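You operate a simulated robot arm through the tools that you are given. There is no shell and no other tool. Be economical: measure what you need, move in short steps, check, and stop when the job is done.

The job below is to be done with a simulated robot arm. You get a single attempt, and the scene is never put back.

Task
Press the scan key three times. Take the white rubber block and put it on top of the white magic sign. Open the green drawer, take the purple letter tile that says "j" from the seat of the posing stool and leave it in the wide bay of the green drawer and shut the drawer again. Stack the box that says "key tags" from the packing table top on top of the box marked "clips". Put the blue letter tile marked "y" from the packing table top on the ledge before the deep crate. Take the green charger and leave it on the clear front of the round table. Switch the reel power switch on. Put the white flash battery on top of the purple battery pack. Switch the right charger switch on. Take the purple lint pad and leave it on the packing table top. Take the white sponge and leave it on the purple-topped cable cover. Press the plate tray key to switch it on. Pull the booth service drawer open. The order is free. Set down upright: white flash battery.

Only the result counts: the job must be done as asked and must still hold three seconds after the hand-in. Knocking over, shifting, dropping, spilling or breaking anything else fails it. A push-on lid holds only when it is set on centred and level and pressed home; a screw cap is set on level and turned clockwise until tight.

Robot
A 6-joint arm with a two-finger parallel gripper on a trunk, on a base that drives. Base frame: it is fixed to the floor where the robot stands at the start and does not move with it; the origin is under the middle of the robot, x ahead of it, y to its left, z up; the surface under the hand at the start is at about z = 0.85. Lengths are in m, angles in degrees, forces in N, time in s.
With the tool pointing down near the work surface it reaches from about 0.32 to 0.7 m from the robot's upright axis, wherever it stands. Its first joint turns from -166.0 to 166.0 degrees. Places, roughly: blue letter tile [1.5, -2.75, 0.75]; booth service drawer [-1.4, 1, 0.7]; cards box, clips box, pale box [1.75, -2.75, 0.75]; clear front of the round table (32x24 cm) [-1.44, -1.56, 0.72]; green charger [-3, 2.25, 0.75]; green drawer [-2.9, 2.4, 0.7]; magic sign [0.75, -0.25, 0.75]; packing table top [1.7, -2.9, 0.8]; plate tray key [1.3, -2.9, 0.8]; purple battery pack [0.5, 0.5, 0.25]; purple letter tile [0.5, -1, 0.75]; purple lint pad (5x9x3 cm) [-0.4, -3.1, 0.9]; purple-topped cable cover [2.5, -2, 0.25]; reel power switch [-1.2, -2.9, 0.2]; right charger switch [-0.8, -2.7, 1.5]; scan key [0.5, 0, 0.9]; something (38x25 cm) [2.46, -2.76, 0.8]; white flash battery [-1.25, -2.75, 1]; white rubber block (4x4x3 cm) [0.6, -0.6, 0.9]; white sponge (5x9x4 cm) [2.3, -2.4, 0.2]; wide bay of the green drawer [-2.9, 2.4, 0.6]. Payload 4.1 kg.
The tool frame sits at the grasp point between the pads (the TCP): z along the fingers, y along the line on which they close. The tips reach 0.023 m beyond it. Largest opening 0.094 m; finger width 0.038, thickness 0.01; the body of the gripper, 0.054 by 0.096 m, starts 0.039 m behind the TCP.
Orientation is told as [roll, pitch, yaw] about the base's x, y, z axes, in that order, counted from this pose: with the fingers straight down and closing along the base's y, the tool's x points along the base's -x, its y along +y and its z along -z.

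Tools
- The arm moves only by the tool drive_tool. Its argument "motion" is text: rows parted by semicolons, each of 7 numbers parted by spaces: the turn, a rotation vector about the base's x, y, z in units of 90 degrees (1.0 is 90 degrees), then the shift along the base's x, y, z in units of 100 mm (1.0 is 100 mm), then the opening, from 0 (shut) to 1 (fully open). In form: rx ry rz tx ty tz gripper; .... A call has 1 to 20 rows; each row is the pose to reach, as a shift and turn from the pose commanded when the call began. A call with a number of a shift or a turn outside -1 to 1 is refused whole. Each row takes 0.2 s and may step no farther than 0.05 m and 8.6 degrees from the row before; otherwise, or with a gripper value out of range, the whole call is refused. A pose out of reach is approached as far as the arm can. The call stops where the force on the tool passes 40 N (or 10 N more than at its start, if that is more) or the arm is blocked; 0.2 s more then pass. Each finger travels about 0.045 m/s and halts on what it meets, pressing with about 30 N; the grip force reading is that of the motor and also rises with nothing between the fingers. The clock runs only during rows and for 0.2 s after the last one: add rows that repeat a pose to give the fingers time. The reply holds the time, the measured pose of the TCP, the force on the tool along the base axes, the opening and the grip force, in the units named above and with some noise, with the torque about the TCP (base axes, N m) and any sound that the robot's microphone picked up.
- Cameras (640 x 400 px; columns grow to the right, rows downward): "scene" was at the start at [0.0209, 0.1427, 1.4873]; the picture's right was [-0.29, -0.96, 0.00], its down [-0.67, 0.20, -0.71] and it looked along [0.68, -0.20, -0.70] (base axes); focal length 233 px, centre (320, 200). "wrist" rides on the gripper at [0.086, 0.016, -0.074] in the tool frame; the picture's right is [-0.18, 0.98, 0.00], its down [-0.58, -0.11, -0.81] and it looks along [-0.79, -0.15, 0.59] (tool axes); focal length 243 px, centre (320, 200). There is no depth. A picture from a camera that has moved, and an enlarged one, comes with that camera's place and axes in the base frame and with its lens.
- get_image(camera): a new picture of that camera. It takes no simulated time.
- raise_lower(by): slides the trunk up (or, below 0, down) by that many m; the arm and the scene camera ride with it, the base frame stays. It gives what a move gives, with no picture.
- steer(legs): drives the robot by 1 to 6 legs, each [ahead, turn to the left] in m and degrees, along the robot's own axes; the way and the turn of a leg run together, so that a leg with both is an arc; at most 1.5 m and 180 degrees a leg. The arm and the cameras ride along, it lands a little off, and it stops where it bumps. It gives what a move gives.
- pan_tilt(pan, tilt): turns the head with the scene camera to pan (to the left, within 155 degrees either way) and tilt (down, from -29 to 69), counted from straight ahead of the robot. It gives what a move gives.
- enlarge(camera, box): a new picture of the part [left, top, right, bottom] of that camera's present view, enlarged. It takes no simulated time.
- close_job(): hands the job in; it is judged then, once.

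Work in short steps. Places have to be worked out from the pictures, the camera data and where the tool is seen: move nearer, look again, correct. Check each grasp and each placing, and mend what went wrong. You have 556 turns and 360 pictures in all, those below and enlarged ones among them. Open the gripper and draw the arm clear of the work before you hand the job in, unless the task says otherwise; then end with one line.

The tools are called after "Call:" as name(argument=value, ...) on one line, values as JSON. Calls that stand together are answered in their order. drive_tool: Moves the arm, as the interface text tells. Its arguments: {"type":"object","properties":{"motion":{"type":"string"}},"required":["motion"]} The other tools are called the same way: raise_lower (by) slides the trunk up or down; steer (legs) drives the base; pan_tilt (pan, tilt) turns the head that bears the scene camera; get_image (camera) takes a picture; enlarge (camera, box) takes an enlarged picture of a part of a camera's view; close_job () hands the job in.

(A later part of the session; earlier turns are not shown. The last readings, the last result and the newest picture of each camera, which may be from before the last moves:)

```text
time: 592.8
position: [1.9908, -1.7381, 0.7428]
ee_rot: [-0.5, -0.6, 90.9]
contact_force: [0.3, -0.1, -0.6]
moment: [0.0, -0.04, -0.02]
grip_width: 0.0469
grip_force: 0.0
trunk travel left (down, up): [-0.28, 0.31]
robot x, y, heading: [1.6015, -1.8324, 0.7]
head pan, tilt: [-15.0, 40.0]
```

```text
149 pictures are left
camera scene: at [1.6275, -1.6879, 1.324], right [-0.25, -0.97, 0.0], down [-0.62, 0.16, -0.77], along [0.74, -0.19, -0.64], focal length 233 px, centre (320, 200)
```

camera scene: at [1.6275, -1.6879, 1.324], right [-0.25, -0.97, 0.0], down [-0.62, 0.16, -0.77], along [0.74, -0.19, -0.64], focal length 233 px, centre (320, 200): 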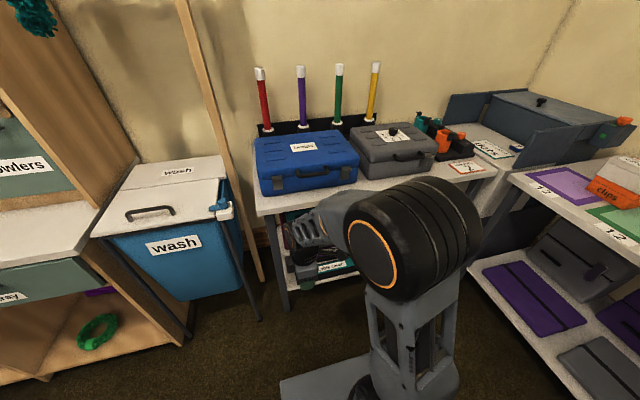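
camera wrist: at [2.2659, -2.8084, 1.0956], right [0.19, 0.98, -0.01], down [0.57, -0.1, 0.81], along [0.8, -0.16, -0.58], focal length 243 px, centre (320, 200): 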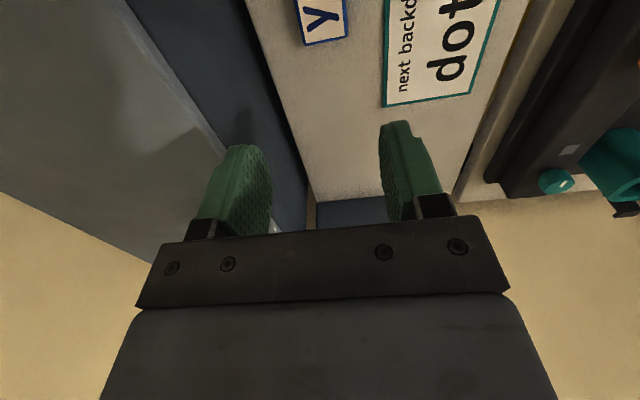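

The arm blocks the view. I rotate the tool to heading 0 and tilt it forward, so the wrist camera looks into the shelf.

Call:
drive_tool(motion="0 0 -0.09 0 -0.1 -0.1 0.5; 0 0 -0.18 0 -0.2 -0.2 0.6; 0 0 -0.27 0 -0.3 -0.3 0.7; 0 0 -0.36 0 -0.4 -0.4 0.8; 0 0 -0.45 0 -0.5 -0.5 0.9; 0 0 -0.54 0 -0.6 -0.6 1; 0 0 -0.63 0 -0.7 -0.7 1; 0 0 -0.72 0 -0.8 -0.8 1; 0 0 -0.81 0 -0.9 -0.9 1; 0 0 -0.9 0 -1 -1 1; 0 0 -0.99 0 -1 -1 1; 0 0 -1 0 -1 -1 1")

Call:
raise_lower(by=-0.15)

Call:
get_image(camera="wrist")

Call:
get_image(camera="scene")

```text
time: 595.4
position: [1.9905, -1.838, 0.6402]
ee_rot: [-0.6, -0.6, 0.7]
contact_force: [-0.1, 0.1, -0.3]
moment: [-0.03, 0.02, 0.0]
grip_width: 0.0938
grip_force: 0.0
trunk travel left (down, up): [-0.28, 0.31]
robot x, y, heading: [1.6034, -1.8348, 0.5]
head pan, tilt: [-15.0, 40.0]
```

```text
time: 597.1
position: [1.9914, -1.8376, 0.4908]
ee_rot: [-0.6, -0.5, 0.7]
contact_force: [0.1, 0.5, 0.2]
moment: [0.03, 0.03, -0.01]
grip_width: 0.0937
grip_force: 0.2
trunk travel left (down, up): [-0.13, 0.46]
robot x, y, heading: [1.6067, -1.8314, 0.6]
head pan, tilt: [-15.0, 40.0]
```

```text
148 pictures are left
camera wrist: at [1.9032, -1.8233, 0.5648], right [0.17, 0.99, -0.01], down [0.57, -0.09, 0.81], along [0.8, -0.14, -0.58], focal length 243 px, centre (320, 200)
```

wrist: 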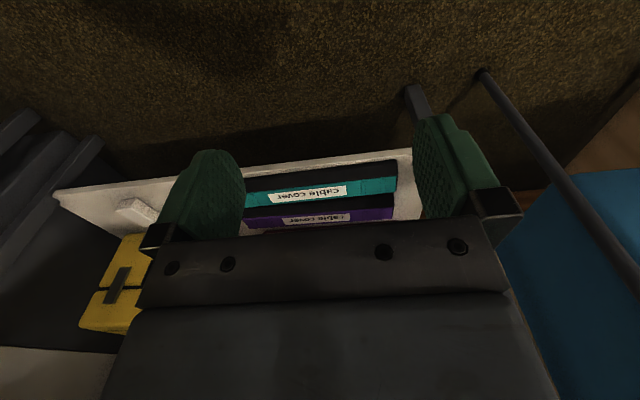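

```text
147 pictures are left
camera scene: at [1.6275, -1.688, 1.1741], right [-0.25, -0.97, 0.0], down [-0.62, 0.16, -0.77], along [0.74, -0.19, -0.64], focal length 233 px, centre (320, 200)
```

scene: 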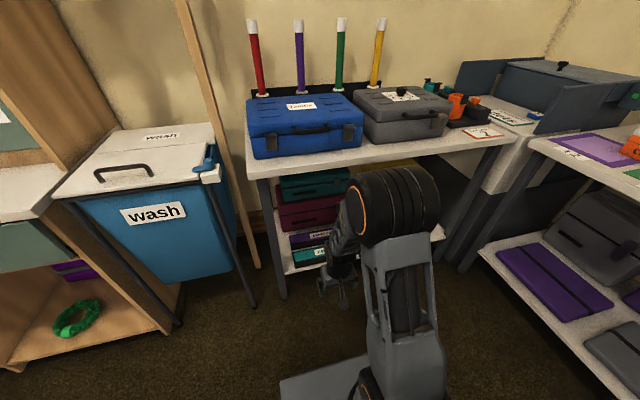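

I reposition in front of the low shelf at about (1.64, -2.2), facing +x.

Call:
steer(legs=[[-0.4, 0], [0, -40], [0.57, 0], [0, 40]])

Call:
get_image(camera="wrist")

Call:
get_image(camera="scene")

```text
time: 606.2
position: [2.0286, -2.1977, 0.4918]
ee_rot: [-0.6, -0.6, 1.3]
contact_force: [-0.5, 0.3, -0.6]
moment: [-0.02, 0.01, 0.0]
grip_width: 0.0941
grip_force: 0.0
trunk travel left (down, up): [-0.13, 0.46]
robot x, y, heading: [1.6416, -2.1981, 0.9]
head pan, tilt: [-15.0, 40.0]
```

```text
146 pictures are left
camera wrist: at [1.9413, -2.1846, 0.5647], right [0.16, 0.99, -0.01], down [0.57, -0.09, 0.81], along [0.8, -0.14, -0.58], focal length 243 px, centre (320, 200)
```

wrist: 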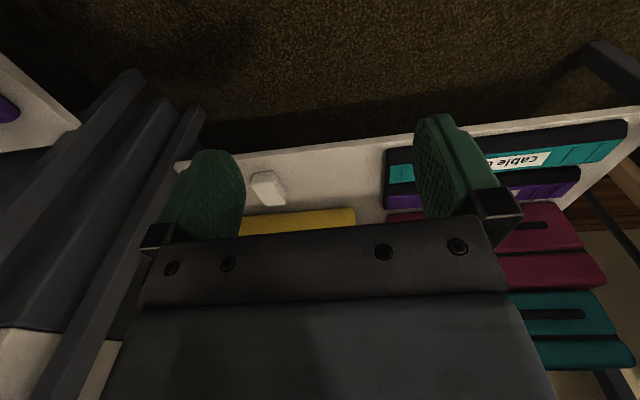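

```text
145 pictures are left
camera scene: at [1.6646, -2.0517, 1.174], right [-0.24, -0.97, 0.0], down [-0.62, 0.16, -0.77], along [0.74, -0.19, -0.64], focal length 233 px, centre (320, 200)
```

scene: 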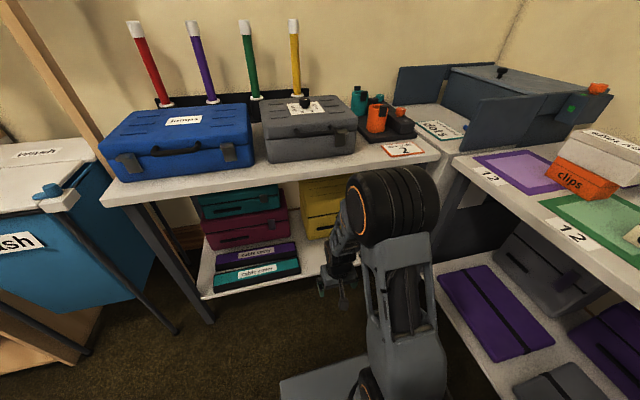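

Call:
enlarge(camera="scene", box=[190, 170, 370, 310])

Call:
enlarge(camera="wrist", box=[170, 110, 640, 300])

```text
2.86 times, centred on (280, 240) of scene
camera zoom: at [1.6646, -2.0517, 1.174], right [-0.24, -0.97, 0.0], down [-0.62, 0.16, -0.77], along [0.74, -0.19, -0.64], focal length 667 px, centre (434, 86)
```

zoom: 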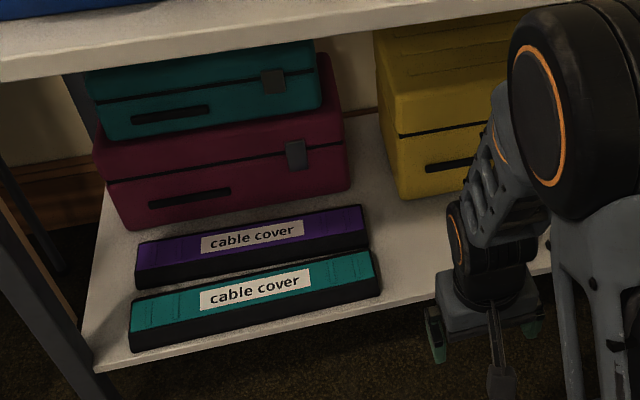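

```text
1.36 times, centred on (405, 205) of wrist
camera zoom: at [1.9413, -2.1846, 0.5647], right [0.16, 0.99, -0.01], down [0.57, -0.09, 0.81], along [0.8, -0.14, -0.58], focal length 330 px, centre (204, 193)
```

zoom: 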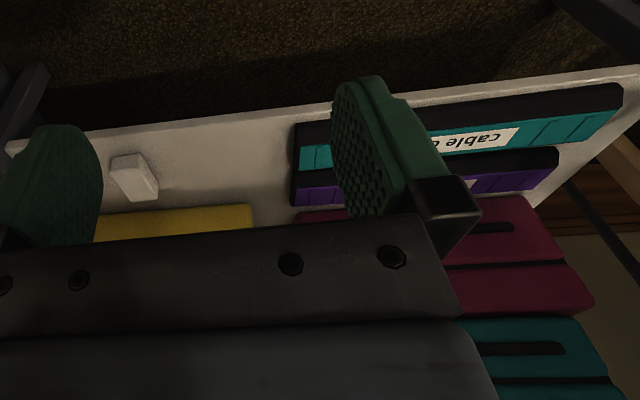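

The sponge is at about (2.37, -2.385) on the shelf, the purple-topped cover runs along y at x≈2.46 (y -1.72…-2.12). I tilt the tool 45° forward and line up with the sponge.

Call:
drive_tool(motion="0 -0.08 0 0 -0.3 0 1; 0 -0.16 0 0 -0.6 0 1; 0 -0.24 0 0 -0.9 0 1; 0 -0.32 0 0 -1 0 1; 0 -0.4 0 0 -1 0 1; 0 -0.48 0 0 -1 -0.1 1; 0 -0.5 0 0 -1 -0.3 1; 0 -0.5 0 0 -1 -0.5 1; 0 -0.5 0 0 -1 -0.5 1")

Call:
drive_tool(motion="0 0 0 0 -0.4 -0.3 1; 0 0 0 0.1 -0.8 -0.5 1; 0 0 0 0.2 -0.8 -0.7 1; 0 0 0 0.2 -0.8 -0.7 1")

Call:
get_image(camera="wrist")

Call:
get_image(camera="scene")

```text
time: 608.2
position: [2.0642, -2.3263, 0.4927]
ee_rot: [1.3, -44.8, 0.1]
contact_force: [0.2, -0.8, 0.5]
moment: [0.02, 0.03, -0.02]
grip_width: 0.0941
grip_force: 0.0
out of reach, approached as far as the arm can: row 2, 3, 4, 5, 6, 7, 8, 9
trunk travel left (down, up): [-0.13, 0.46]
robot x, y, heading: [1.6385, -2.1957, 0.8]
head pan, tilt: [-15.0, 40.0]
```

```text
time: 609.2
position: [2.0909, -2.4145, 0.4314]
ee_rot: [-1.1, -45.4, 1.4]
contact_force: [-0.7, -0.5, 0.3]
moment: [0.01, -0.01, 0.0]
grip_width: 0.0939
grip_force: 0.1
out of reach, approached as far as the arm can: row 1, 2, 3, 4
trunk travel left (down, up): [-0.13, 0.46]
robot x, y, heading: [1.6443, -2.1974, 0.7]
head pan, tilt: [-15.0, 40.0]
```

```text
142 pictures are left
camera wrist: at [1.9783, -2.3991, 0.4204], right [0.12, 0.99, 0.12], down [-0.17, -0.1, 0.98], along [0.98, -0.14, 0.15], focal length 243 px, centre (320, 200)
```

wrist: 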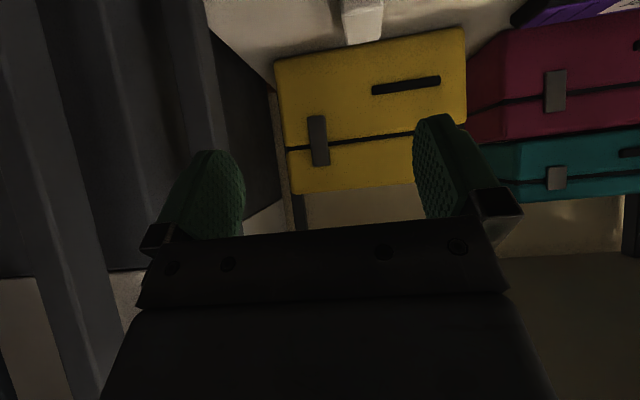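

```text
141 pictures are left
camera scene: at [1.6645, -2.0517, 1.174], right [-0.24, -0.97, 0.0], down [-0.62, 0.16, -0.77], along [0.74, -0.19, -0.64], focal length 233 px, centre (320, 200)
```

scene: 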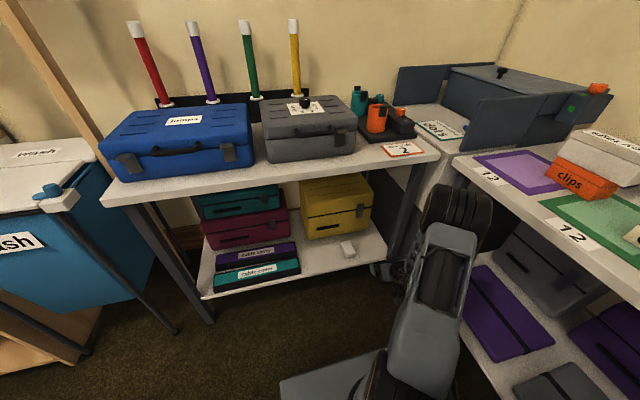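

Call:
enlarge(camera="scene", box=[300, 215, 400, 285])

Call:
enlarge(camera="wrist", box=[280, 0, 480, 110])

```text
5.71 times, centred on (350, 250) of scene
camera zoom: at [1.6645, -2.0517, 1.174], right [-0.24, -0.97, 0.0], down [-0.62, 0.16, -0.77], along [0.74, -0.19, -0.64], focal length 1333 px, centre (149, -86)
```

zoom: 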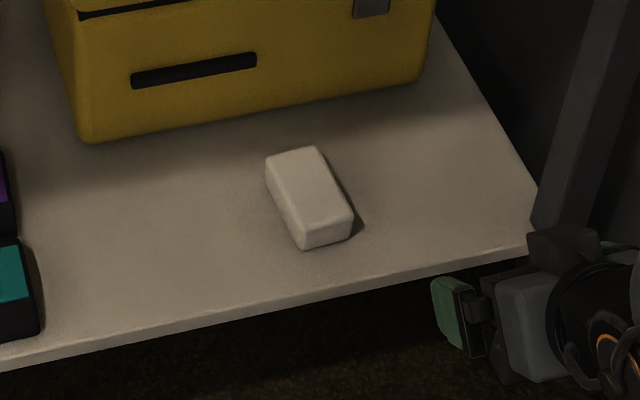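

```text
3.20 times, centred on (380, 55) of wrist
camera zoom: at [1.9783, -2.3991, 0.4204], right [0.12, 0.99, 0.12], down [-0.17, -0.1, 0.98], along [0.98, -0.14, 0.15], focal length 776 px, centre (128, 664)
```

zoom: 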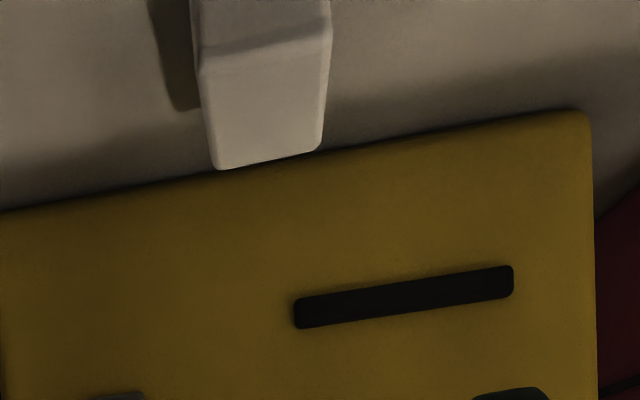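

Triangulation is consistent: sponge top z≈0.255, centre ≈(2.335, -2.365), long axis along x. I advance the base 0.12 m and bring the arm over it.

Call:
steer(legs=[[0.12, 0]])

Call:
drive_tool(motion="0 0 0 0 0.3 -0.2 1; 0 0 0 0.1 0.5 -0.4 1; 0 0 0 0.3 0.5 -0.7 1; 0 0 0 0.5 0.5 -1 1; 0 0 0 0.5 0.5 -1 1")

Call:
get_image(camera="wrist")

Call:
enlarge(camera="scene", box=[280, 190, 440, 300])

```text
time: 610.5
position: [2.2148, -2.4104, 0.4306]
ee_rot: [-1.2, -45.4, 1.4]
contact_force: [-1.1, -0.1, -0.4]
moment: [0.02, -0.02, 0.0]
grip_width: 0.0941
grip_force: 0.1
trunk travel left (down, up): [-0.13, 0.46]
robot x, y, heading: [1.7651, -2.194, 1.0]
head pan, tilt: [-15.0, 40.0]
```

```text
time: 611.7
position: [2.2842, -2.3758, 0.3368]
ee_rot: [0.9, -45.0, 0.2]
contact_force: [0.2, 0.8, 0.5]
moment: [0.04, -0.01, 0.0]
grip_width: 0.094
grip_force: 0.0
out of reach, approached as far as the arm can: row 1, 2, 3, 4, 5
trunk travel left (down, up): [-0.13, 0.46]
robot x, y, heading: [1.764, -2.194, 0.9]
head pan, tilt: [-15.0, 40.0]
```

```text
138 pictures are left
camera wrist: at [2.1702, -2.3626, 0.3285], right [0.11, 0.98, 0.14], down [-0.16, -0.12, 0.98], along [0.98, -0.13, 0.14], focal length 243 px, centre (320, 200)
```

wrist: 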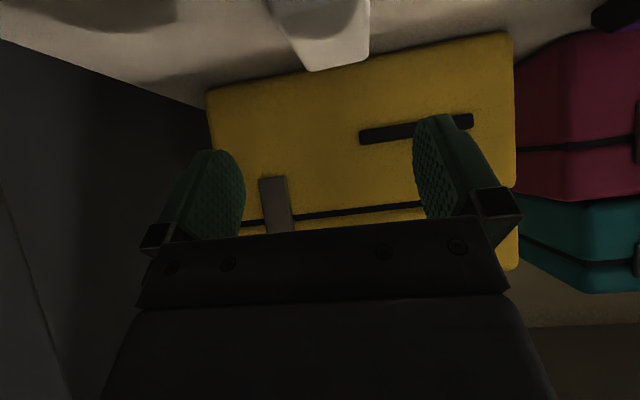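

```text
3.64 times, centred on (360, 245) of scene
camera zoom: at [1.786, -2.0497, 1.1741], right [-0.24, -0.97, 0.0], down [-0.62, 0.16, -0.77], along [0.74, -0.19, -0.64], focal length 848 px, centre (174, 36)
```

zoom: 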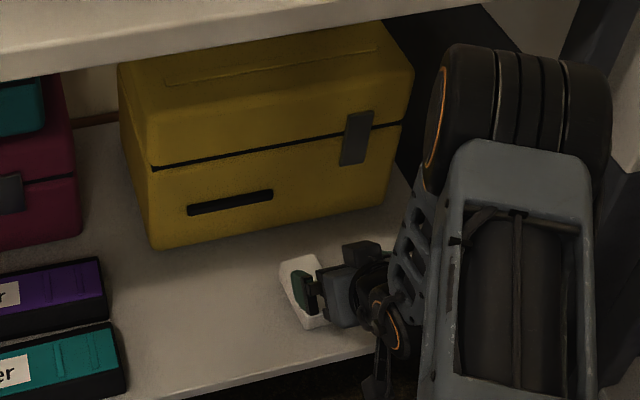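

Nearly there: sponge centre line y≈-2.363. Final approach down and forward.

Call:
drive_tool(motion="0 0 0 0.1 0.1 -0.2 1; 0 0 0 0.2 0.12 -0.4 1; 0 0 0 0.3 0.12 -0.6 1; 0 0 0 0.38 0.12 -0.78 1; 0 0 0 0.38 0.12 -0.78 1")

Call:
get_image(camera="wrist")

```text
time: 612.9
position: [2.3234, -2.3646, 0.2593]
ee_rot: [-0.4, -45.3, 1.0]
contact_force: [0.6, 0.1, 0.3]
moment: [0.0, -0.01, -0.03]
grip_width: 0.094
grip_force: 0.0
out of reach, approached as far as the arm can: row 1, 2, 3
trunk travel left (down, up): [-0.13, 0.46]
robot x, y, heading: [1.7643, -2.1935, 1.1]
head pan, tilt: [-15.0, 40.0]
```

```text
136 pictures are left
camera wrist: at [2.2097, -2.3515, 0.2498], right [0.12, 0.98, 0.13], down [-0.16, -0.11, 0.98], along [0.98, -0.13, 0.15], focal length 243 px, centre (320, 200)
```

wrist: 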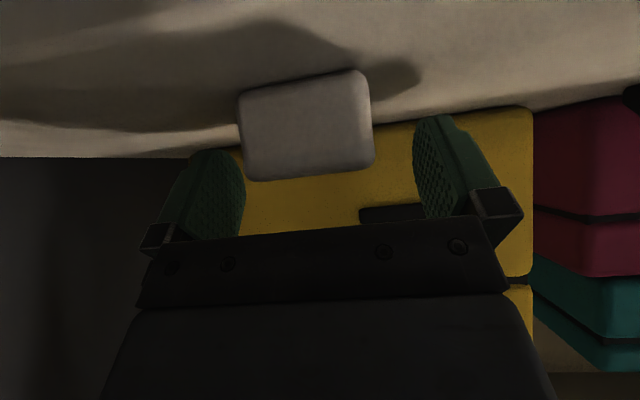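

The sponge is between the fingers. Slightly lower, then close.

Call:
drive_tool(motion="0 0 0 0.08 0 -0.05 1; 0 0 0 0.12 0 -0.08 1; 0 0 0 0.12 0 -0.08 0.7; 0 0 0 0.12 0 -0.08 0.4; 0 0 0 0.12 0 -0.08 0.35; 0 0 0 0.12 0 -0.08 0.35; 0 0 0 0.12 0 -0.08 0.35; 0 0 0 0.12 0 -0.08 0.35")

Call:
drive_tool(motion="0 0 0 -0.05 0 0.2 0.35; 0 0 0 -0.1 0 0.4 0.35; 0 0 0 -0.3 0 0.6 0.35; 0 0 0 -0.5 0 0.8 0.35; 0 0 0 -0.5 0 0.8 0.35")

Call:
get_image(camera="wrist")

```text
time: 614.7
position: [2.3333, -2.3637, 0.2508]
ee_rot: [-1.0, -45.5, 1.4]
contact_force: [0.2, 0.9, 1.0]
moment: [0.05, 0.03, -0.01]
grip_width: 0.0494
grip_force: 30.1
trunk travel left (down, up): [-0.13, 0.46]
robot x, y, heading: [1.7653, -2.1937, 0.9]
head pan, tilt: [-15.0, 40.0]
```

```text
time: 615.9
position: [2.2944, -2.374, 0.3368]
ee_rot: [0.4, -45.1, 0.7]
contact_force: [-0.1, 0.8, -0.1]
moment: [0.01, 0.02, 0.03]
grip_width: 0.0493
grip_force: 30.0
out of reach, approached as far as the arm can: row 3, 4, 5
trunk travel left (down, up): [-0.13, 0.46]
robot x, y, heading: [1.7683, -2.1999, 1.2]
head pan, tilt: [-15.0, 40.0]
```

```text
135 pictures are left
camera wrist: at [2.1807, -2.3601, 0.3273], right [0.11, 0.98, 0.13], down [-0.16, -0.11, 0.98], along [0.98, -0.13, 0.14], focal length 243 px, centre (320, 200)
```

wrist: 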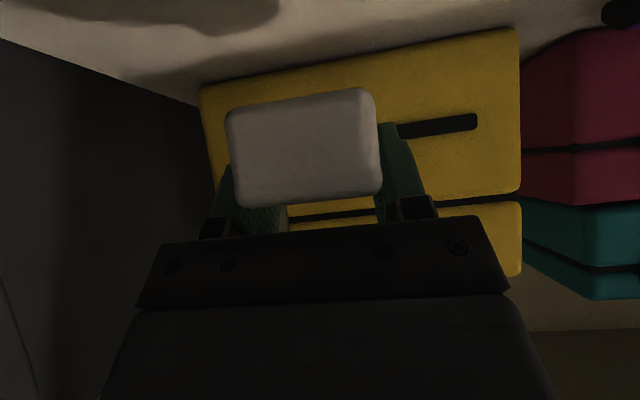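

Sponge held level. The purple cover's top is ~0.065 wide at x≈2.407; I carry the sponge to y≈-2.03 and set it crosswise, centred. First sideways at height.

Call:
drive_tool(motion="0 0 0 -0.2 0.1 0.3 0.35; 0 0 0 -0.4 0.3 0.6 0.35; 0 0 0 -0.4 0.6 0.7 0.35; 0 0 0 -0.4 0.9 0.7 0.35; 0 0 0 -0.4 1 0.7 0.35; 0 0 0 -0.4 1 0.7 0.35")

Call:
drive_tool(motion="0 0 0 0 0.4 0 0.35; 0 0 0 0 0.8 0 0.35; 0 0 0 0 1 0 0.35; 0 0 0 0 1 0 0.35")

Call:
drive_tool(motion="0 0 0 0 0.4 0 0.35; 0 0 0 0 0.8 0 0.35; 0 0 0 0 1 0 0.35; 0 0 0 0 1 0 0.35")

Call:
get_image(camera="wrist")

Call:
get_image(camera="scene")

```text
time: 617.3
position: [2.2775, -2.2987, 0.4204]
ee_rot: [2.3, -44.7, -0.6]
contact_force: [-0.2, 0.2, 0.1]
moment: [0.01, -0.01, -0.02]
grip_width: 0.0495
grip_force: 29.8
out of reach, approached as far as the arm can: row 1, 2, 3, 4, 5, 6
trunk travel left (down, up): [-0.13, 0.46]
robot x, y, heading: [1.764, -2.1953, 1.0]
head pan, tilt: [-15.0, 40.0]
```

```text
time: 618.3
position: [2.2896, -2.2369, 0.4352]
ee_rot: [3.7, -44.6, -0.9]
contact_force: [-0.9, -0.1, -0.8]
moment: [-0.01, 0.0, 0.0]
grip_width: 0.0491
grip_force: 30.0
out of reach, approached as far as the arm can: row 1, 2, 3, 4
trunk travel left (down, up): [-0.13, 0.46]
robot x, y, heading: [1.7616, -2.1968, 1.0]
head pan, tilt: [-15.0, 40.0]
```

```text
time: 619.3
position: [2.2898, -2.2373, 0.435]
ee_rot: [3.6, -44.6, -1.0]
contact_force: [-0.3, 0.2, -0.4]
moment: [0.01, -0.03, -0.03]
grip_width: 0.0494
grip_force: 30.2
out of reach, approached as far as the arm can: row 1, 2, 3, 4
trunk travel left (down, up): [-0.13, 0.46]
robot x, y, heading: [1.7626, -2.1963, 0.9]
head pan, tilt: [-15.0, 40.0]
```

```text
134 pictures are left
camera wrist: at [2.1758, -2.2249, 0.4277], right [0.1, 0.98, 0.17], down [-0.15, -0.16, 0.98], along [0.98, -0.13, 0.13], focal length 243 px, centre (320, 200)
```

wrist: 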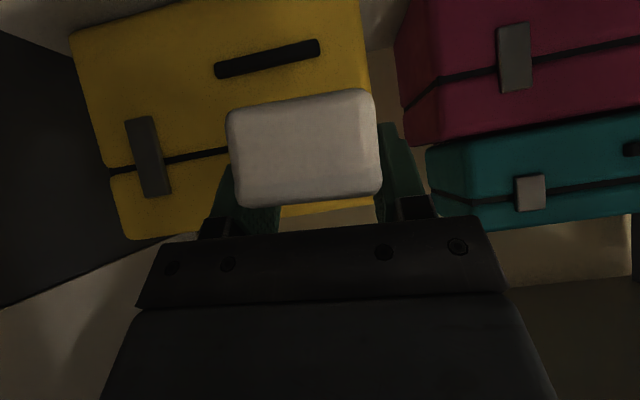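

```text
133 pictures are left
camera scene: at [1.7861, -2.0497, 1.174], right [-0.24, -0.97, 0.0], down [-0.62, 0.16, -0.77], along [0.74, -0.19, -0.64], focal length 233 px, centre (320, 200)
```

scene: 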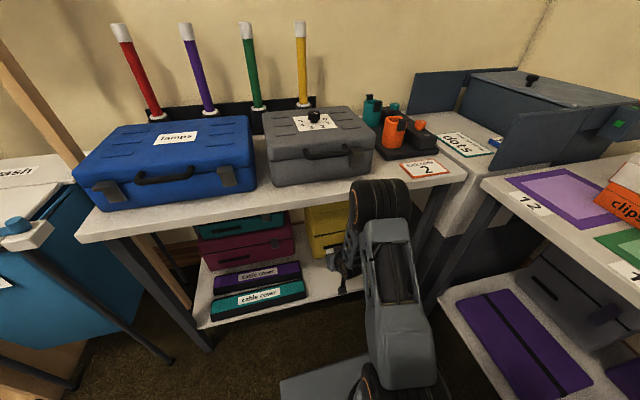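

The arm is too folded here for the 45° pose. I back the base 0.13 m and extend instead.

Call:
steer(legs=[[-0.13, 0]])

Call:
drive_tool(motion="0 0 0 0.3 0 0 0.35; 0 0 0 0.6 0 0 0.35; 0 0 0 0.9 0 0 0.35; 0 0 0 0.9 0 0 0.35; 0 0 0 0.9 0 0 0.35")

```text
time: 620.6
position: [2.1578, -2.2399, 0.4357]
ee_rot: [3.6, -44.6, -0.9]
contact_force: [-0.5, 0.5, -0.1]
moment: [0.01, 0.0, -0.03]
grip_width: 0.0493
grip_force: 29.7
trunk travel left (down, up): [-0.13, 0.46]
robot x, y, heading: [1.6297, -2.1973, 1.0]
head pan, tilt: [-15.0, 40.0]
```

```text
time: 621.8
position: [2.2493, -2.2392, 0.4327]
ee_rot: [3.6, -44.7, -1.0]
contact_force: [-0.1, 0.4, -1.2]
moment: [-0.01, 0.02, -0.04]
grip_width: 0.0494
grip_force: 30.2
trunk travel left (down, up): [-0.13, 0.46]
robot x, y, heading: [1.6318, -2.1962, 1.1]
head pan, tilt: [-15.0, 40.0]
```

Call:
drive_tool(motion="-0.014 0 -0.008 0 0.4 0 0.35; -0.028 0 -0.017 0 0.8 0 0.35; -0.028 0 -0.017 0 1 0 0.35; -0.028 0 -0.017 0 1 0 0.35")

Call:
drive_tool(motion="0 0 0 0.2 0.4 0 0.35; 0 0 0 0.4 0.8 0 0.35; 0 0 0 0.5 1 0 0.35; 0 0 0 0.5 1 0 0.35")

Call:
get_image(camera="wrist")

Call:
enlarge(camera="scene", box=[190, 170, 370, 310])

```text
time: 622.8
position: [2.2488, -2.2207, 0.435]
ee_rot: [3.4, -44.4, -0.7]
contact_force: [-0.9, 1.0, -0.2]
moment: [-0.02, 0.0, 0.0]
grip_width: 0.0492
grip_force: 30.1
out of reach, approached as far as the arm can: row 1, 2, 3, 4
trunk travel left (down, up): [-0.13, 0.46]
robot x, y, heading: [1.6312, -2.193, 1.0]
head pan, tilt: [-15.0, 40.0]
```

```text
time: 623.8
position: [2.2495, -2.2203, 0.4352]
ee_rot: [3.3, -44.5, -0.6]
contact_force: [0.5, 0.6, -0.4]
moment: [-0.02, -0.01, 0.02]
grip_width: 0.0494
grip_force: 30.3
out of reach, approached as far as the arm can: row 1, 2, 3, 4
trunk travel left (down, up): [-0.13, 0.46]
robot x, y, heading: [1.6318, -2.1963, 1.0]
head pan, tilt: [-15.0, 40.0]
```

```text
132 pictures are left
camera wrist: at [2.135, -2.2084, 0.4277], right [0.1, 0.98, 0.17], down [-0.15, -0.15, 0.98], along [0.98, -0.12, 0.13], focal length 243 px, centre (320, 200)
```

wrist: 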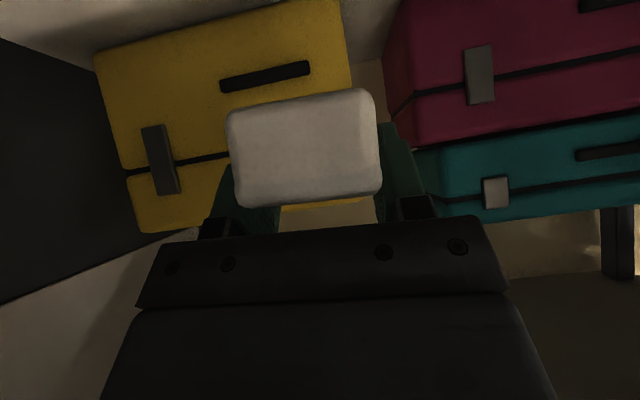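

```text
2.86 times, centred on (280, 240) of scene
camera zoom: at [1.6551, -2.0519, 1.174], right [-0.24, -0.97, 0.0], down [-0.62, 0.16, -0.77], along [0.74, -0.19, -0.64], focal length 667 px, centre (434, 86)
```

zoom: 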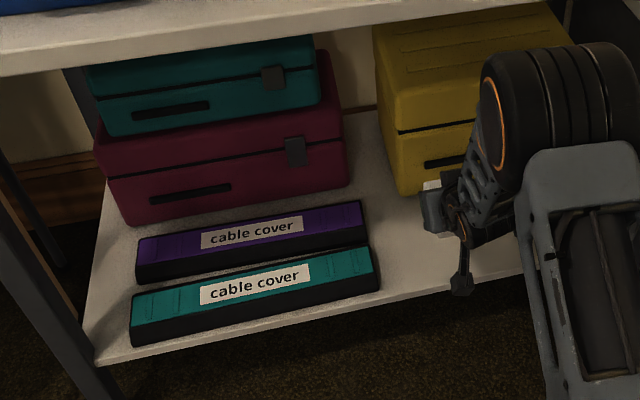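

I need more arm extension: back the base another 0.1 m, extend the arm by the same, then move sideways.

Call:
steer(legs=[[-0.1, 0]])

Call:
drive_tool(motion="0 0 0 0.3 0 -0.05 0.35; 0 0 0 0.6 0 -0.1 0.35; 0 0 0 0.8 0 -0.1 0.35; 0 0 0 0.8 0 -0.1 0.35")

Call:
drive_tool(motion="0 0 0 0 0.3 0 0.35; 0 0 0 0 0.6 0 0.35; 0 0 0 0 1 0 0.35; 0 0 0 0 1 0 0.35")

```text
time: 624.9
position: [2.1481, -2.2236, 0.4347]
ee_rot: [3.3, -44.5, -0.6]
contact_force: [-1.1, -0.4, -0.7]
moment: [-0.03, 0.02, -0.03]
grip_width: 0.049
grip_force: 29.5
trunk travel left (down, up): [-0.13, 0.46]
robot x, y, heading: [1.5303, -2.198, 1.1]
head pan, tilt: [-15.0, 40.0]
```

```text
time: 625.9
position: [2.2282, -2.2227, 0.4246]
ee_rot: [3.2, -44.4, -0.6]
contact_force: [0.5, -0.3, -0.8]
moment: [-0.01, -0.02, -0.02]
grip_width: 0.0493
grip_force: 29.6
trunk travel left (down, up): [-0.13, 0.46]
robot x, y, heading: [1.5324, -2.198, 0.9]
head pan, tilt: [-15.0, 40.0]
```

```text
time: 626.9
position: [2.2383, -2.1656, 0.4302]
ee_rot: [4.1, -44.2, -0.7]
contact_force: [-0.5, -0.4, -1.0]
moment: [-0.02, 0.0, 0.04]
grip_width: 0.0495
grip_force: 29.7
out of reach, approached as far as the arm can: row 2, 3, 4
trunk travel left (down, up): [-0.13, 0.46]
robot x, y, heading: [1.5337, -2.1955, 0.7]
head pan, tilt: [-15.0, 40.0]
```

Call:
drive_tool(motion="0 0 0 0 0.1 -0.3 0.35; 0 0 0 0 0.2 -0.6 0.35; 0 0 0 0 0.4 -0.6 0.35; 0 0 0 0 0.6 -0.6 0.35; 0 0 0 0 0.6 -0.6 0.35")

```text
time: 628.1
position: [2.2449, -2.1665, 0.3718]
ee_rot: [4.3, -44.1, -0.5]
contact_force: [-0.8, 0.3, -1.1]
moment: [0.0, -0.05, -0.01]
grip_width: 0.0494
grip_force: 30.2
out of reach, approached as far as the arm can: row 1, 2, 3, 4, 5
trunk travel left (down, up): [-0.13, 0.46]
robot x, y, heading: [1.5311, -2.1945, 1.1]
head pan, tilt: [-15.0, 40.0]
```

The arm only holds this pose on its right side, so I move the base instead: back out, shift to y≈-1.88, and come forward again.

Call:
steer(legs=[[-0.65, 0], [0, 45], [0.46, 0], [0, -46]])

Call:
get_image(camera="wrist")

Call:
get_image(camera="scene")

```text
time: 638.2
position: [1.9134, -1.8725, 0.3713]
ee_rot: [4.4, -44.1, -2.2]
contact_force: [-0.2, 0.4, 0.3]
moment: [0.0, 0.0, 0.0]
grip_width: 0.0493
grip_force: 29.6
trunk travel left (down, up): [-0.13, 0.46]
robot x, y, heading: [1.1965, -1.8813, -0.7]
head pan, tilt: [-15.0, 40.0]
```

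```text
130 pictures are left
camera wrist: at [1.8, -1.8574, 0.3653], right [0.12, 0.98, 0.18], down [-0.14, -0.17, 0.98], along [0.98, -0.14, 0.12], focal length 243 px, centre (320, 200)
```

wrist: 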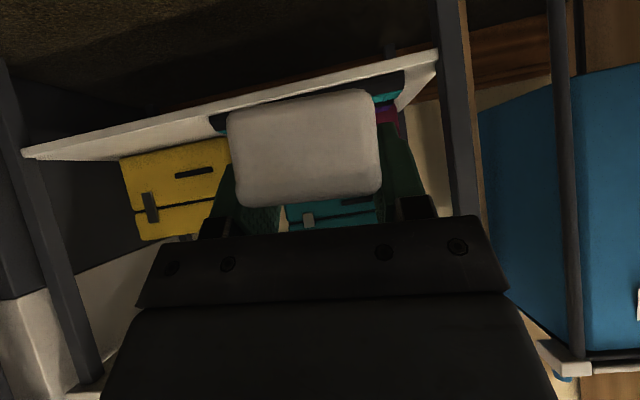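

```text
129 pictures are left
camera scene: at [1.2266, -1.7382, 1.174], right [-0.27, -0.96, 0.0], down [-0.62, 0.17, -0.77], along [0.74, -0.21, -0.64], focal length 233 px, centre (320, 200)
```

scene: 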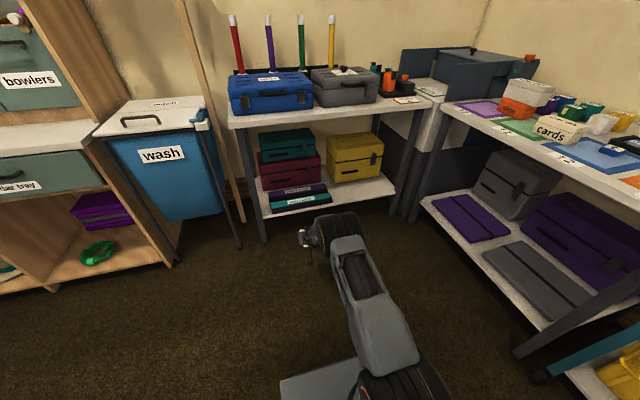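

Now I shift the arm to its right (y = -2.03), correct the roll, and then drive in.

Call:
drive_tool(motion="-0.01 0 0 0 -0.4 0.1 0.35; -0.02 0 -0.005 0 -0.8 0.3 0.35; -0.035 0 -0.01 0 -1 0.4 0.35; -0.035 0 -0.01 0 -1 0.4 0.35")

Call:
drive_tool(motion="0 0 0 0 -0.3 0 0.35; 0 0 0 0 -0.6 0 0.35; 0 0 0 0 -0.6 0 0.35")

Call:
steer(legs=[[0.5, 0]])

Call:
get_image(camera="wrist")

Call:
enlarge(camera="scene", box=[230, 170, 410, 310])

```text
time: 639.2
position: [1.9135, -1.9712, 0.4113]
ee_rot: [-0.1, -44.1, 0.0]
contact_force: [-0.1, -0.5, 0.5]
moment: [-0.02, -0.03, -0.01]
grip_width: 0.0494
grip_force: 30.4
trunk travel left (down, up): [-0.13, 0.46]
robot x, y, heading: [1.2003, -1.8837, -0.6]
head pan, tilt: [-15.0, 40.0]
```

```text
time: 640.0
position: [1.9136, -2.0322, 0.4128]
ee_rot: [0.1, -44.1, 0.0]
contact_force: [0.2, -0.3, -1.0]
moment: [0.0, 0.01, 0.01]
grip_width: 0.0492
grip_force: 29.6
trunk travel left (down, up): [-0.13, 0.46]
robot x, y, heading: [1.1976, -1.8813, -0.7]
head pan, tilt: [-15.0, 40.0]
```

```text
time: 643.0
position: [2.412, -2.0379, 0.4123]
ee_rot: [0.0, -44.1, -0.1]
contact_force: [0.1, 0.5, 0.4]
moment: [-0.03, -0.02, 0.05]
grip_width: 0.0492
grip_force: 29.9
trunk travel left (down, up): [-0.13, 0.46]
robot x, y, heading: [1.6947, -1.8891, -0.7]
head pan, tilt: [-15.0, 40.0]
```

```text
128 pictures are left
camera wrist: at [2.2976, -2.0228, 0.4057], right [0.13, 0.98, 0.13], down [-0.14, -0.11, 0.98], along [0.98, -0.15, 0.13], focal length 243 px, centre (320, 200)
```

wrist: 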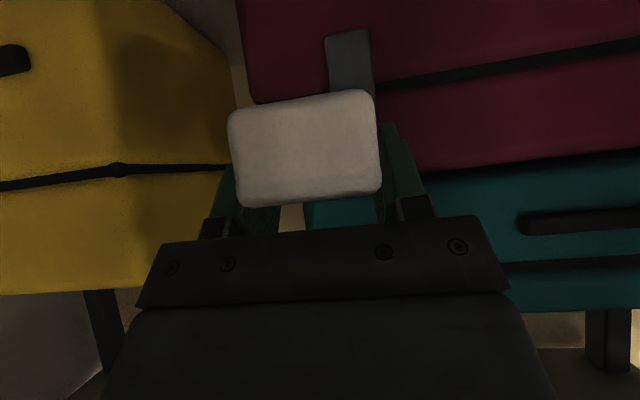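

```text
2.86 times, centred on (320, 240) of scene
camera zoom: at [1.7246, -1.7442, 1.174], right [-0.27, -0.96, 0.0], down [-0.62, 0.17, -0.77], along [0.74, -0.21, -0.64], focal length 667 px, centre (320, 86)
```

zoom: 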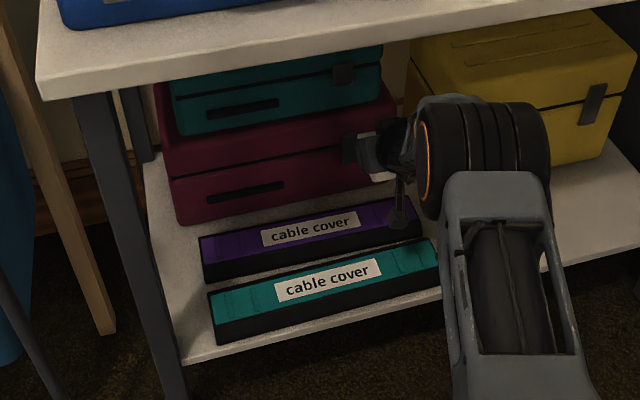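

Purple top: centre line x≈2.42 at y=-2.03, z≈0.251. The sponge is centred over it within millimetres. I advance the base 0.06 m (arm back the same) and lower.

Call:
drive_tool(motion="0 0 0 -0.3 0 0 0.35; 0 0 0 -0.63 0.05 0 0.35; 0 0 0 -0.63 0.05 0 0.35")

Call:
steer(legs=[[0.06, 0]])

Call:
drive_tool(motion="0 0 0 0 0 -0.3 0.35; 0 0 0 0 0 -0.6 0.35; 0 0 0 0 0 -0.9 0.35; 0 0 0 0 0 -1 0.35; 0 0 0 0 0 -1 0.35")

Call:
get_image(camera="wrist")

Call:
enlarge(camera="scene", box=[230, 170, 410, 310])

```text
time: 643.8
position: [2.3478, -2.0337, 0.4122]
ee_rot: [0.1, -44.1, -0.2]
contact_force: [0.6, 0.6, 1.1]
moment: [0.02, 0.04, 0.02]
grip_width: 0.0491
grip_force: 30.2
trunk travel left (down, up): [-0.13, 0.46]
robot x, y, heading: [1.6992, -1.8912, -0.7]
head pan, tilt: [-15.0, 40.0]
```

```text
time: 644.7
position: [2.4098, -2.0329, 0.413]
ee_rot: [0.0, -44.1, -0.2]
contact_force: [0.0, 0.4, -0.5]
moment: [-0.01, -0.01, -0.02]
grip_width: 0.0493
grip_force: 29.3
trunk travel left (down, up): [-0.13, 0.46]
robot x, y, heading: [1.7597, -1.8882, -1.0]
head pan, tilt: [-15.0, 40.0]
```

```text
time: 645.9
position: [2.4085, -2.0336, 0.3133]
ee_rot: [0.0, -44.1, -0.2]
contact_force: [-0.4, 0.1, -0.1]
moment: [0.04, 0.01, 0.01]
grip_width: 0.0497
grip_force: 30.4
trunk travel left (down, up): [-0.13, 0.46]
robot x, y, heading: [1.755, -1.893, -0.4]
head pan, tilt: [-15.0, 40.0]
```

```text
126 pictures are left
camera wrist: at [2.2944, -2.0179, 0.3059], right [0.13, 0.98, 0.13], down [-0.14, -0.11, 0.98], along [0.98, -0.15, 0.13], focal length 243 px, centre (320, 200)
```

wrist: 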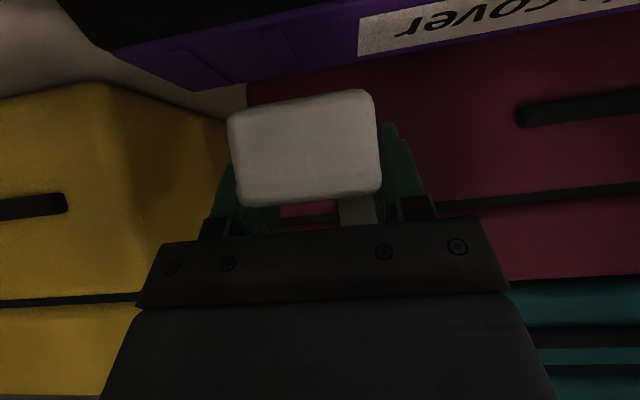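

```text
2.86 times, centred on (320, 240) of scene
camera zoom: at [1.7852, -1.745, 1.174], right [-0.27, -0.96, 0.0], down [-0.62, 0.17, -0.77], along [0.74, -0.21, -0.64], focal length 667 px, centre (320, 86)
```

zoom: 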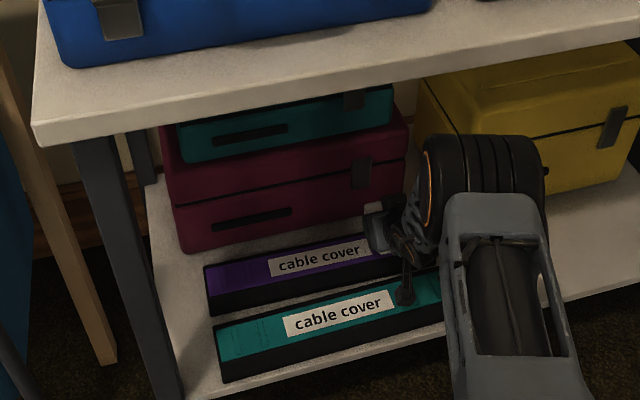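

Well placed. Lowering to contact.

Call:
drive_tool(motion="0 0 0 0 0 -0.1 0.35; 0 0 0 0 0 -0.16 0.35; 0 0 0 0 0 -0.2 0.35; 0 0 0 0 0 -0.23 0.35; 0 0 0 0 0 -0.26 0.35; 0 0 0 0 0 -0.29 0.35; 0 0 0 0 0 -0.32 0.35")

Call:
get_image(camera="wrist")

```text
time: 647.5
position: [2.409, -2.0336, 0.2806]
ee_rot: [0.0, -44.2, -0.1]
contact_force: [-0.1, -0.8, -0.4]
moment: [0.04, 0.02, 0.01]
grip_width: 0.0492
grip_force: 29.9
trunk travel left (down, up): [-0.13, 0.46]
robot x, y, heading: [1.7613, -1.8896, -0.8]
head pan, tilt: [-15.0, 40.0]
```

```text
124 pictures are left
camera wrist: at [2.2951, -2.0185, 0.2741], right [0.13, 0.98, 0.13], down [-0.14, -0.11, 0.98], along [0.98, -0.15, 0.13], focal length 243 px, centre (320, 200)
```

wrist: 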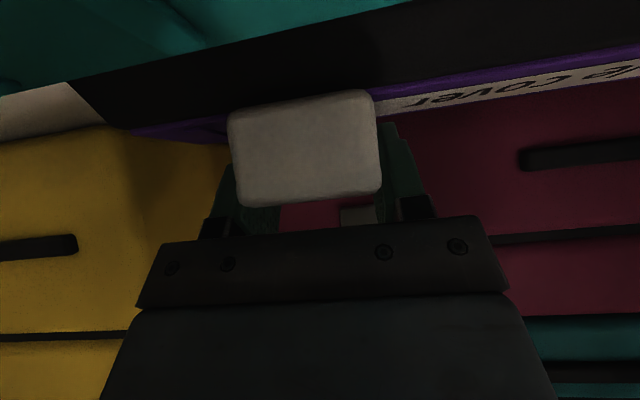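

Call:
drive_tool(motion="0 0 0 0 0 -0.02 0.35; 0 0 0 0 0 -0.04 0.35; 0 0 0 0 0 -0.06 0.35; 0 0 0 0 0 -0.08 0.35; 0 0 0 0 0 -0.1 0.35; 0 0 0 0 0 -0.12 0.35")

Call:
get_image(camera="wrist")

```text
time: 648.6
position: [2.412, -2.0342, 0.2777]
ee_rot: [-0.1, -44.8, -0.1]
contact_force: [-9.6, 3.0, 20.2]
moment: [0.08, 0.42, 0.07]
grip_width: 0.0494
grip_force: 30.4
trunk travel left (down, up): [-0.13, 0.46]
robot x, y, heading: [1.7555, -1.8861, -0.8]
head pan, tilt: [-15.0, 40.0]
stopped in row 5: the force on the tool passed its limit at 52 N (the readings are from after the stop); the commanded pose is now the measured one
```

```text
123 pictures are left
camera wrist: at [2.2978, -2.0192, 0.2694], right [0.13, 0.98, 0.13], down [-0.15, -0.11, 0.98], along [0.98, -0.15, 0.14], focal length 243 px, centre (320, 200)
```

wrist: 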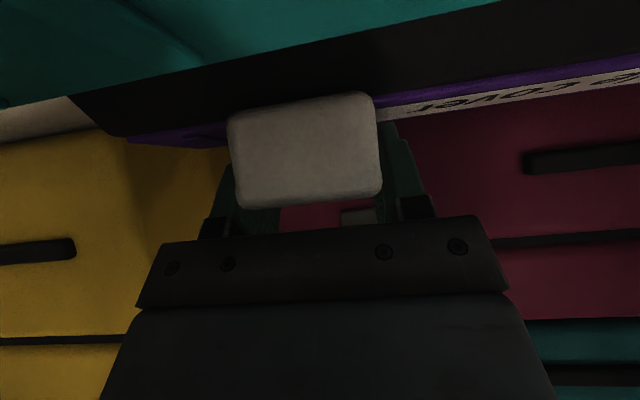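

Contact. Easing 2 mm and opening.

Call:
drive_tool(motion="0 0 0 0 0 0.03 0.5; 0 0 0 0 0 0.03 0.6; 0 0 0 0 0 0.03 0.7; 0 0 0 0 0 0.03 0.8; 0 0 0 0 0 0.03 0.8; 0 0 0 -0.15 0 0.2 0.8; 0 0 0 -0.35 0 0.4 0.8; 0 0 0 -0.6 0 0.65 0.8; 0 0 0 -0.8 0 0.85 0.8; 0 0 0 -0.8 0 0.85 0.8")

Call:
get_image(camera="wrist")

Call:
enlarge(camera="scene", box=[230, 190, 410, 310])

```text
time: 650.8
position: [2.3309, -2.0343, 0.3602]
ee_rot: [0.0, -44.5, 0.0]
contact_force: [0.0, 0.4, 0.1]
moment: [0.01, 0.02, 0.02]
grip_width: 0.0752
grip_force: 0.1
trunk travel left (down, up): [-0.13, 0.46]
robot x, y, heading: [1.7598, -1.8895, -0.7]
head pan, tilt: [-15.0, 40.0]
```

```text
122 pictures are left
camera wrist: at [2.2168, -2.0196, 0.3521], right [0.13, 0.98, 0.13], down [-0.15, -0.11, 0.98], along [0.98, -0.15, 0.13], focal length 243 px, centre (320, 200)
```

wrist: 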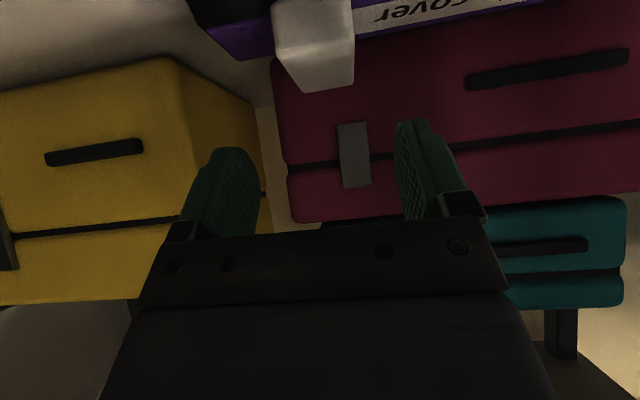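

```text
3.33 times, centred on (320, 250) of scene
camera zoom: at [1.785, -1.745, 1.174], right [-0.27, -0.96, 0.0], down [-0.62, 0.17, -0.77], along [0.74, -0.21, -0.64], focal length 778 px, centre (320, 33)
```

zoom: 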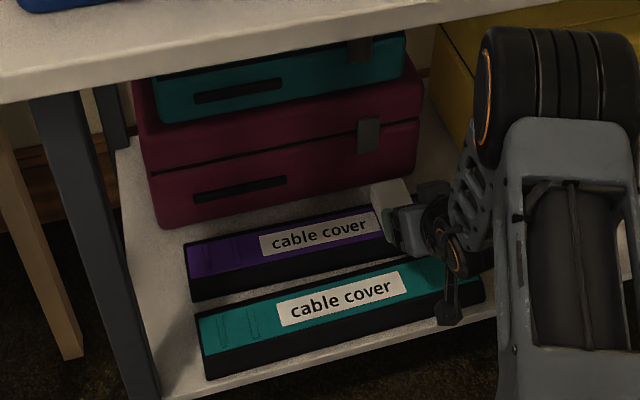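

The sponge rests on the purple cover. I back out and verify.

Call:
steer(legs=[[-0.45, 0]])

Call:
enlarge(camera="scene", box=[250, 150, 410, 250])

```text
time: 653.6
position: [1.8784, -2.0304, 0.3594]
ee_rot: [-0.1, -44.3, 0.0]
contact_force: [1.5, -0.5, 0.3]
moment: [-0.01, 0.0, 0.0]
grip_width: 0.0751
grip_force: 0.0
trunk travel left (down, up): [-0.13, 0.46]
robot x, y, heading: [1.3024, -1.8831, -0.9]
head pan, tilt: [-15.0, 40.0]
```

```text
4.00 times, centred on (330, 200) of scene
camera zoom: at [1.3315, -1.7396, 1.174], right [-0.27, -0.96, 0.0], down [-0.62, 0.17, -0.77], along [0.74, -0.21, -0.64], focal length 933 px, centre (280, 200)
```

zoom: 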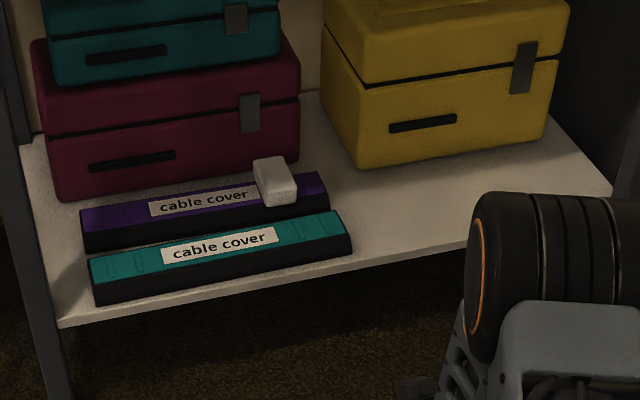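

The sponge is on the purple-topped cover. Last: the purple "j" tile. I raise, straighten the tool and drive to the stool.

Call:
raise_lower(by=0.4)

Call:
drive_tool(motion="0 0.08 0 0 0.3 0.2 0.9; 0 0.16 0 0 0.6 0.4 1; 0 0.24 0 0 0.9 0.6 1; 0 0.32 0 0 1 0.8 1; 0 0.4 0 0 1 1 1; 0 0.48 0 0 1 1 1; 0 0.49 0 0 1 1 1")

Call:
drive_tool(motion="0 0 0 0 0 0.4 1; 0 0 0 0 0 0.8 1; 0 0 0 0 0 1 1; 0 0 0 0 0 1 1")

Call:
drive_tool(motion="0 0 0 0 0 0.4 1; 0 0 0 0 0 0.8 1; 0 0 0 0 0 1 1; 0 0 0 0 0 1 1")

Call:
steer(legs=[[0, 158], [0.75, 0], [0, -68]])

Call:
pan_tilt(pan=0, tilt=45)

Call:
get_image(camera="scene")

```text
time: 657.4
position: [1.8771, -2.0302, 0.7598]
ee_rot: [0.0, -44.3, 0.0]
contact_force: [-0.9, -0.5, -0.3]
moment: [0.04, 0.01, 0.0]
grip_width: 0.0752
grip_force: 0.1
trunk travel left (down, up): [-0.53, 0.06]
robot x, y, heading: [1.3085, -1.8861, -0.7]
head pan, tilt: [-15.0, 40.0]
```

```text
time: 659.0
position: [1.8777, -1.9292, 0.8592]
ee_rot: [-0.1, -0.3, 0.1]
contact_force: [-0.1, 0.0, 0.3]
moment: [-0.01, 0.0, 0.03]
grip_width: 0.094
grip_force: 0.1
out of reach, approached as far as the arm can: row 3, 4
trunk travel left (down, up): [-0.53, 0.06]
robot x, y, heading: [1.3048, -1.8862, -0.5]
head pan, tilt: [-15.0, 40.0]
```

```text
time: 660.0
position: [1.8769, -1.9297, 0.9609]
ee_rot: [-0.1, -0.2, 0.1]
contact_force: [0.6, -1.0, -0.2]
moment: [0.0, 0.0, 0.01]
grip_width: 0.0941
grip_force: 0.0
trunk travel left (down, up): [-0.53, 0.06]
robot x, y, heading: [1.3035, -1.8826, -0.7]
head pan, tilt: [-15.0, 40.0]
```

```text
time: 661.0
position: [1.8779, -1.9297, 1.0607]
ee_rot: [0.0, -0.3, 0.0]
contact_force: [0.2, 0.8, 0.2]
moment: [-0.03, -0.01, 0.03]
grip_width: 0.0944
grip_force: 0.1
trunk travel left (down, up): [-0.53, 0.06]
robot x, y, heading: [1.3065, -1.8819, -0.6]
head pan, tilt: [-15.0, 40.0]
```

```text
time: 674.5
position: [0.668, -1.0145, 1.0596]
ee_rot: [-0.1, -0.3, 89.3]
contact_force: [-0.2, 0.9, 0.2]
moment: [-0.03, -0.02, 0.03]
grip_width: 0.0938
grip_force: 0.0
trunk travel left (down, up): [-0.53, 0.06]
robot x, y, heading: [0.6166, -1.5894, 88.8]
head pan, tilt: [-15.0, 40.0]
```

```text
time: 675.3
position: [0.6675, -1.0124, 1.0593]
ee_rot: [-0.1, -0.3, 89.4]
contact_force: [-0.5, -0.2, -0.8]
moment: [-0.01, 0.01, 0.0]
grip_width: 0.094
grip_force: 0.1
trunk travel left (down, up): [-0.53, 0.06]
robot x, y, heading: [0.6129, -1.584, 88.8]
head pan, tilt: [0.0, 45.0]
```

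```text
119 pictures are left
camera scene: at [0.4519, -1.5616, 1.5668], right [1.0, -0.02, 0.0], down [-0.02, -0.71, -0.71], along [0.02, 0.71, -0.71], focal length 233 px, centre (320, 200)
```

scene: 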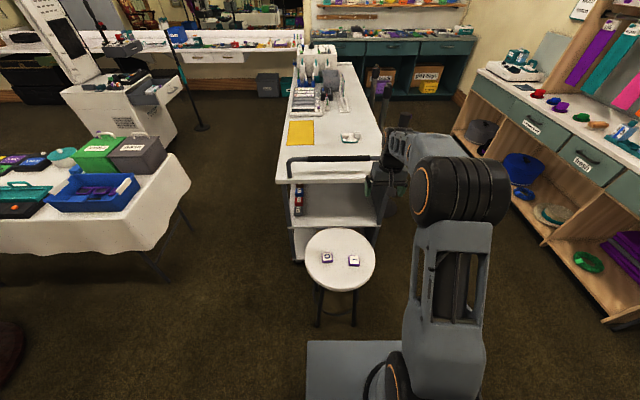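

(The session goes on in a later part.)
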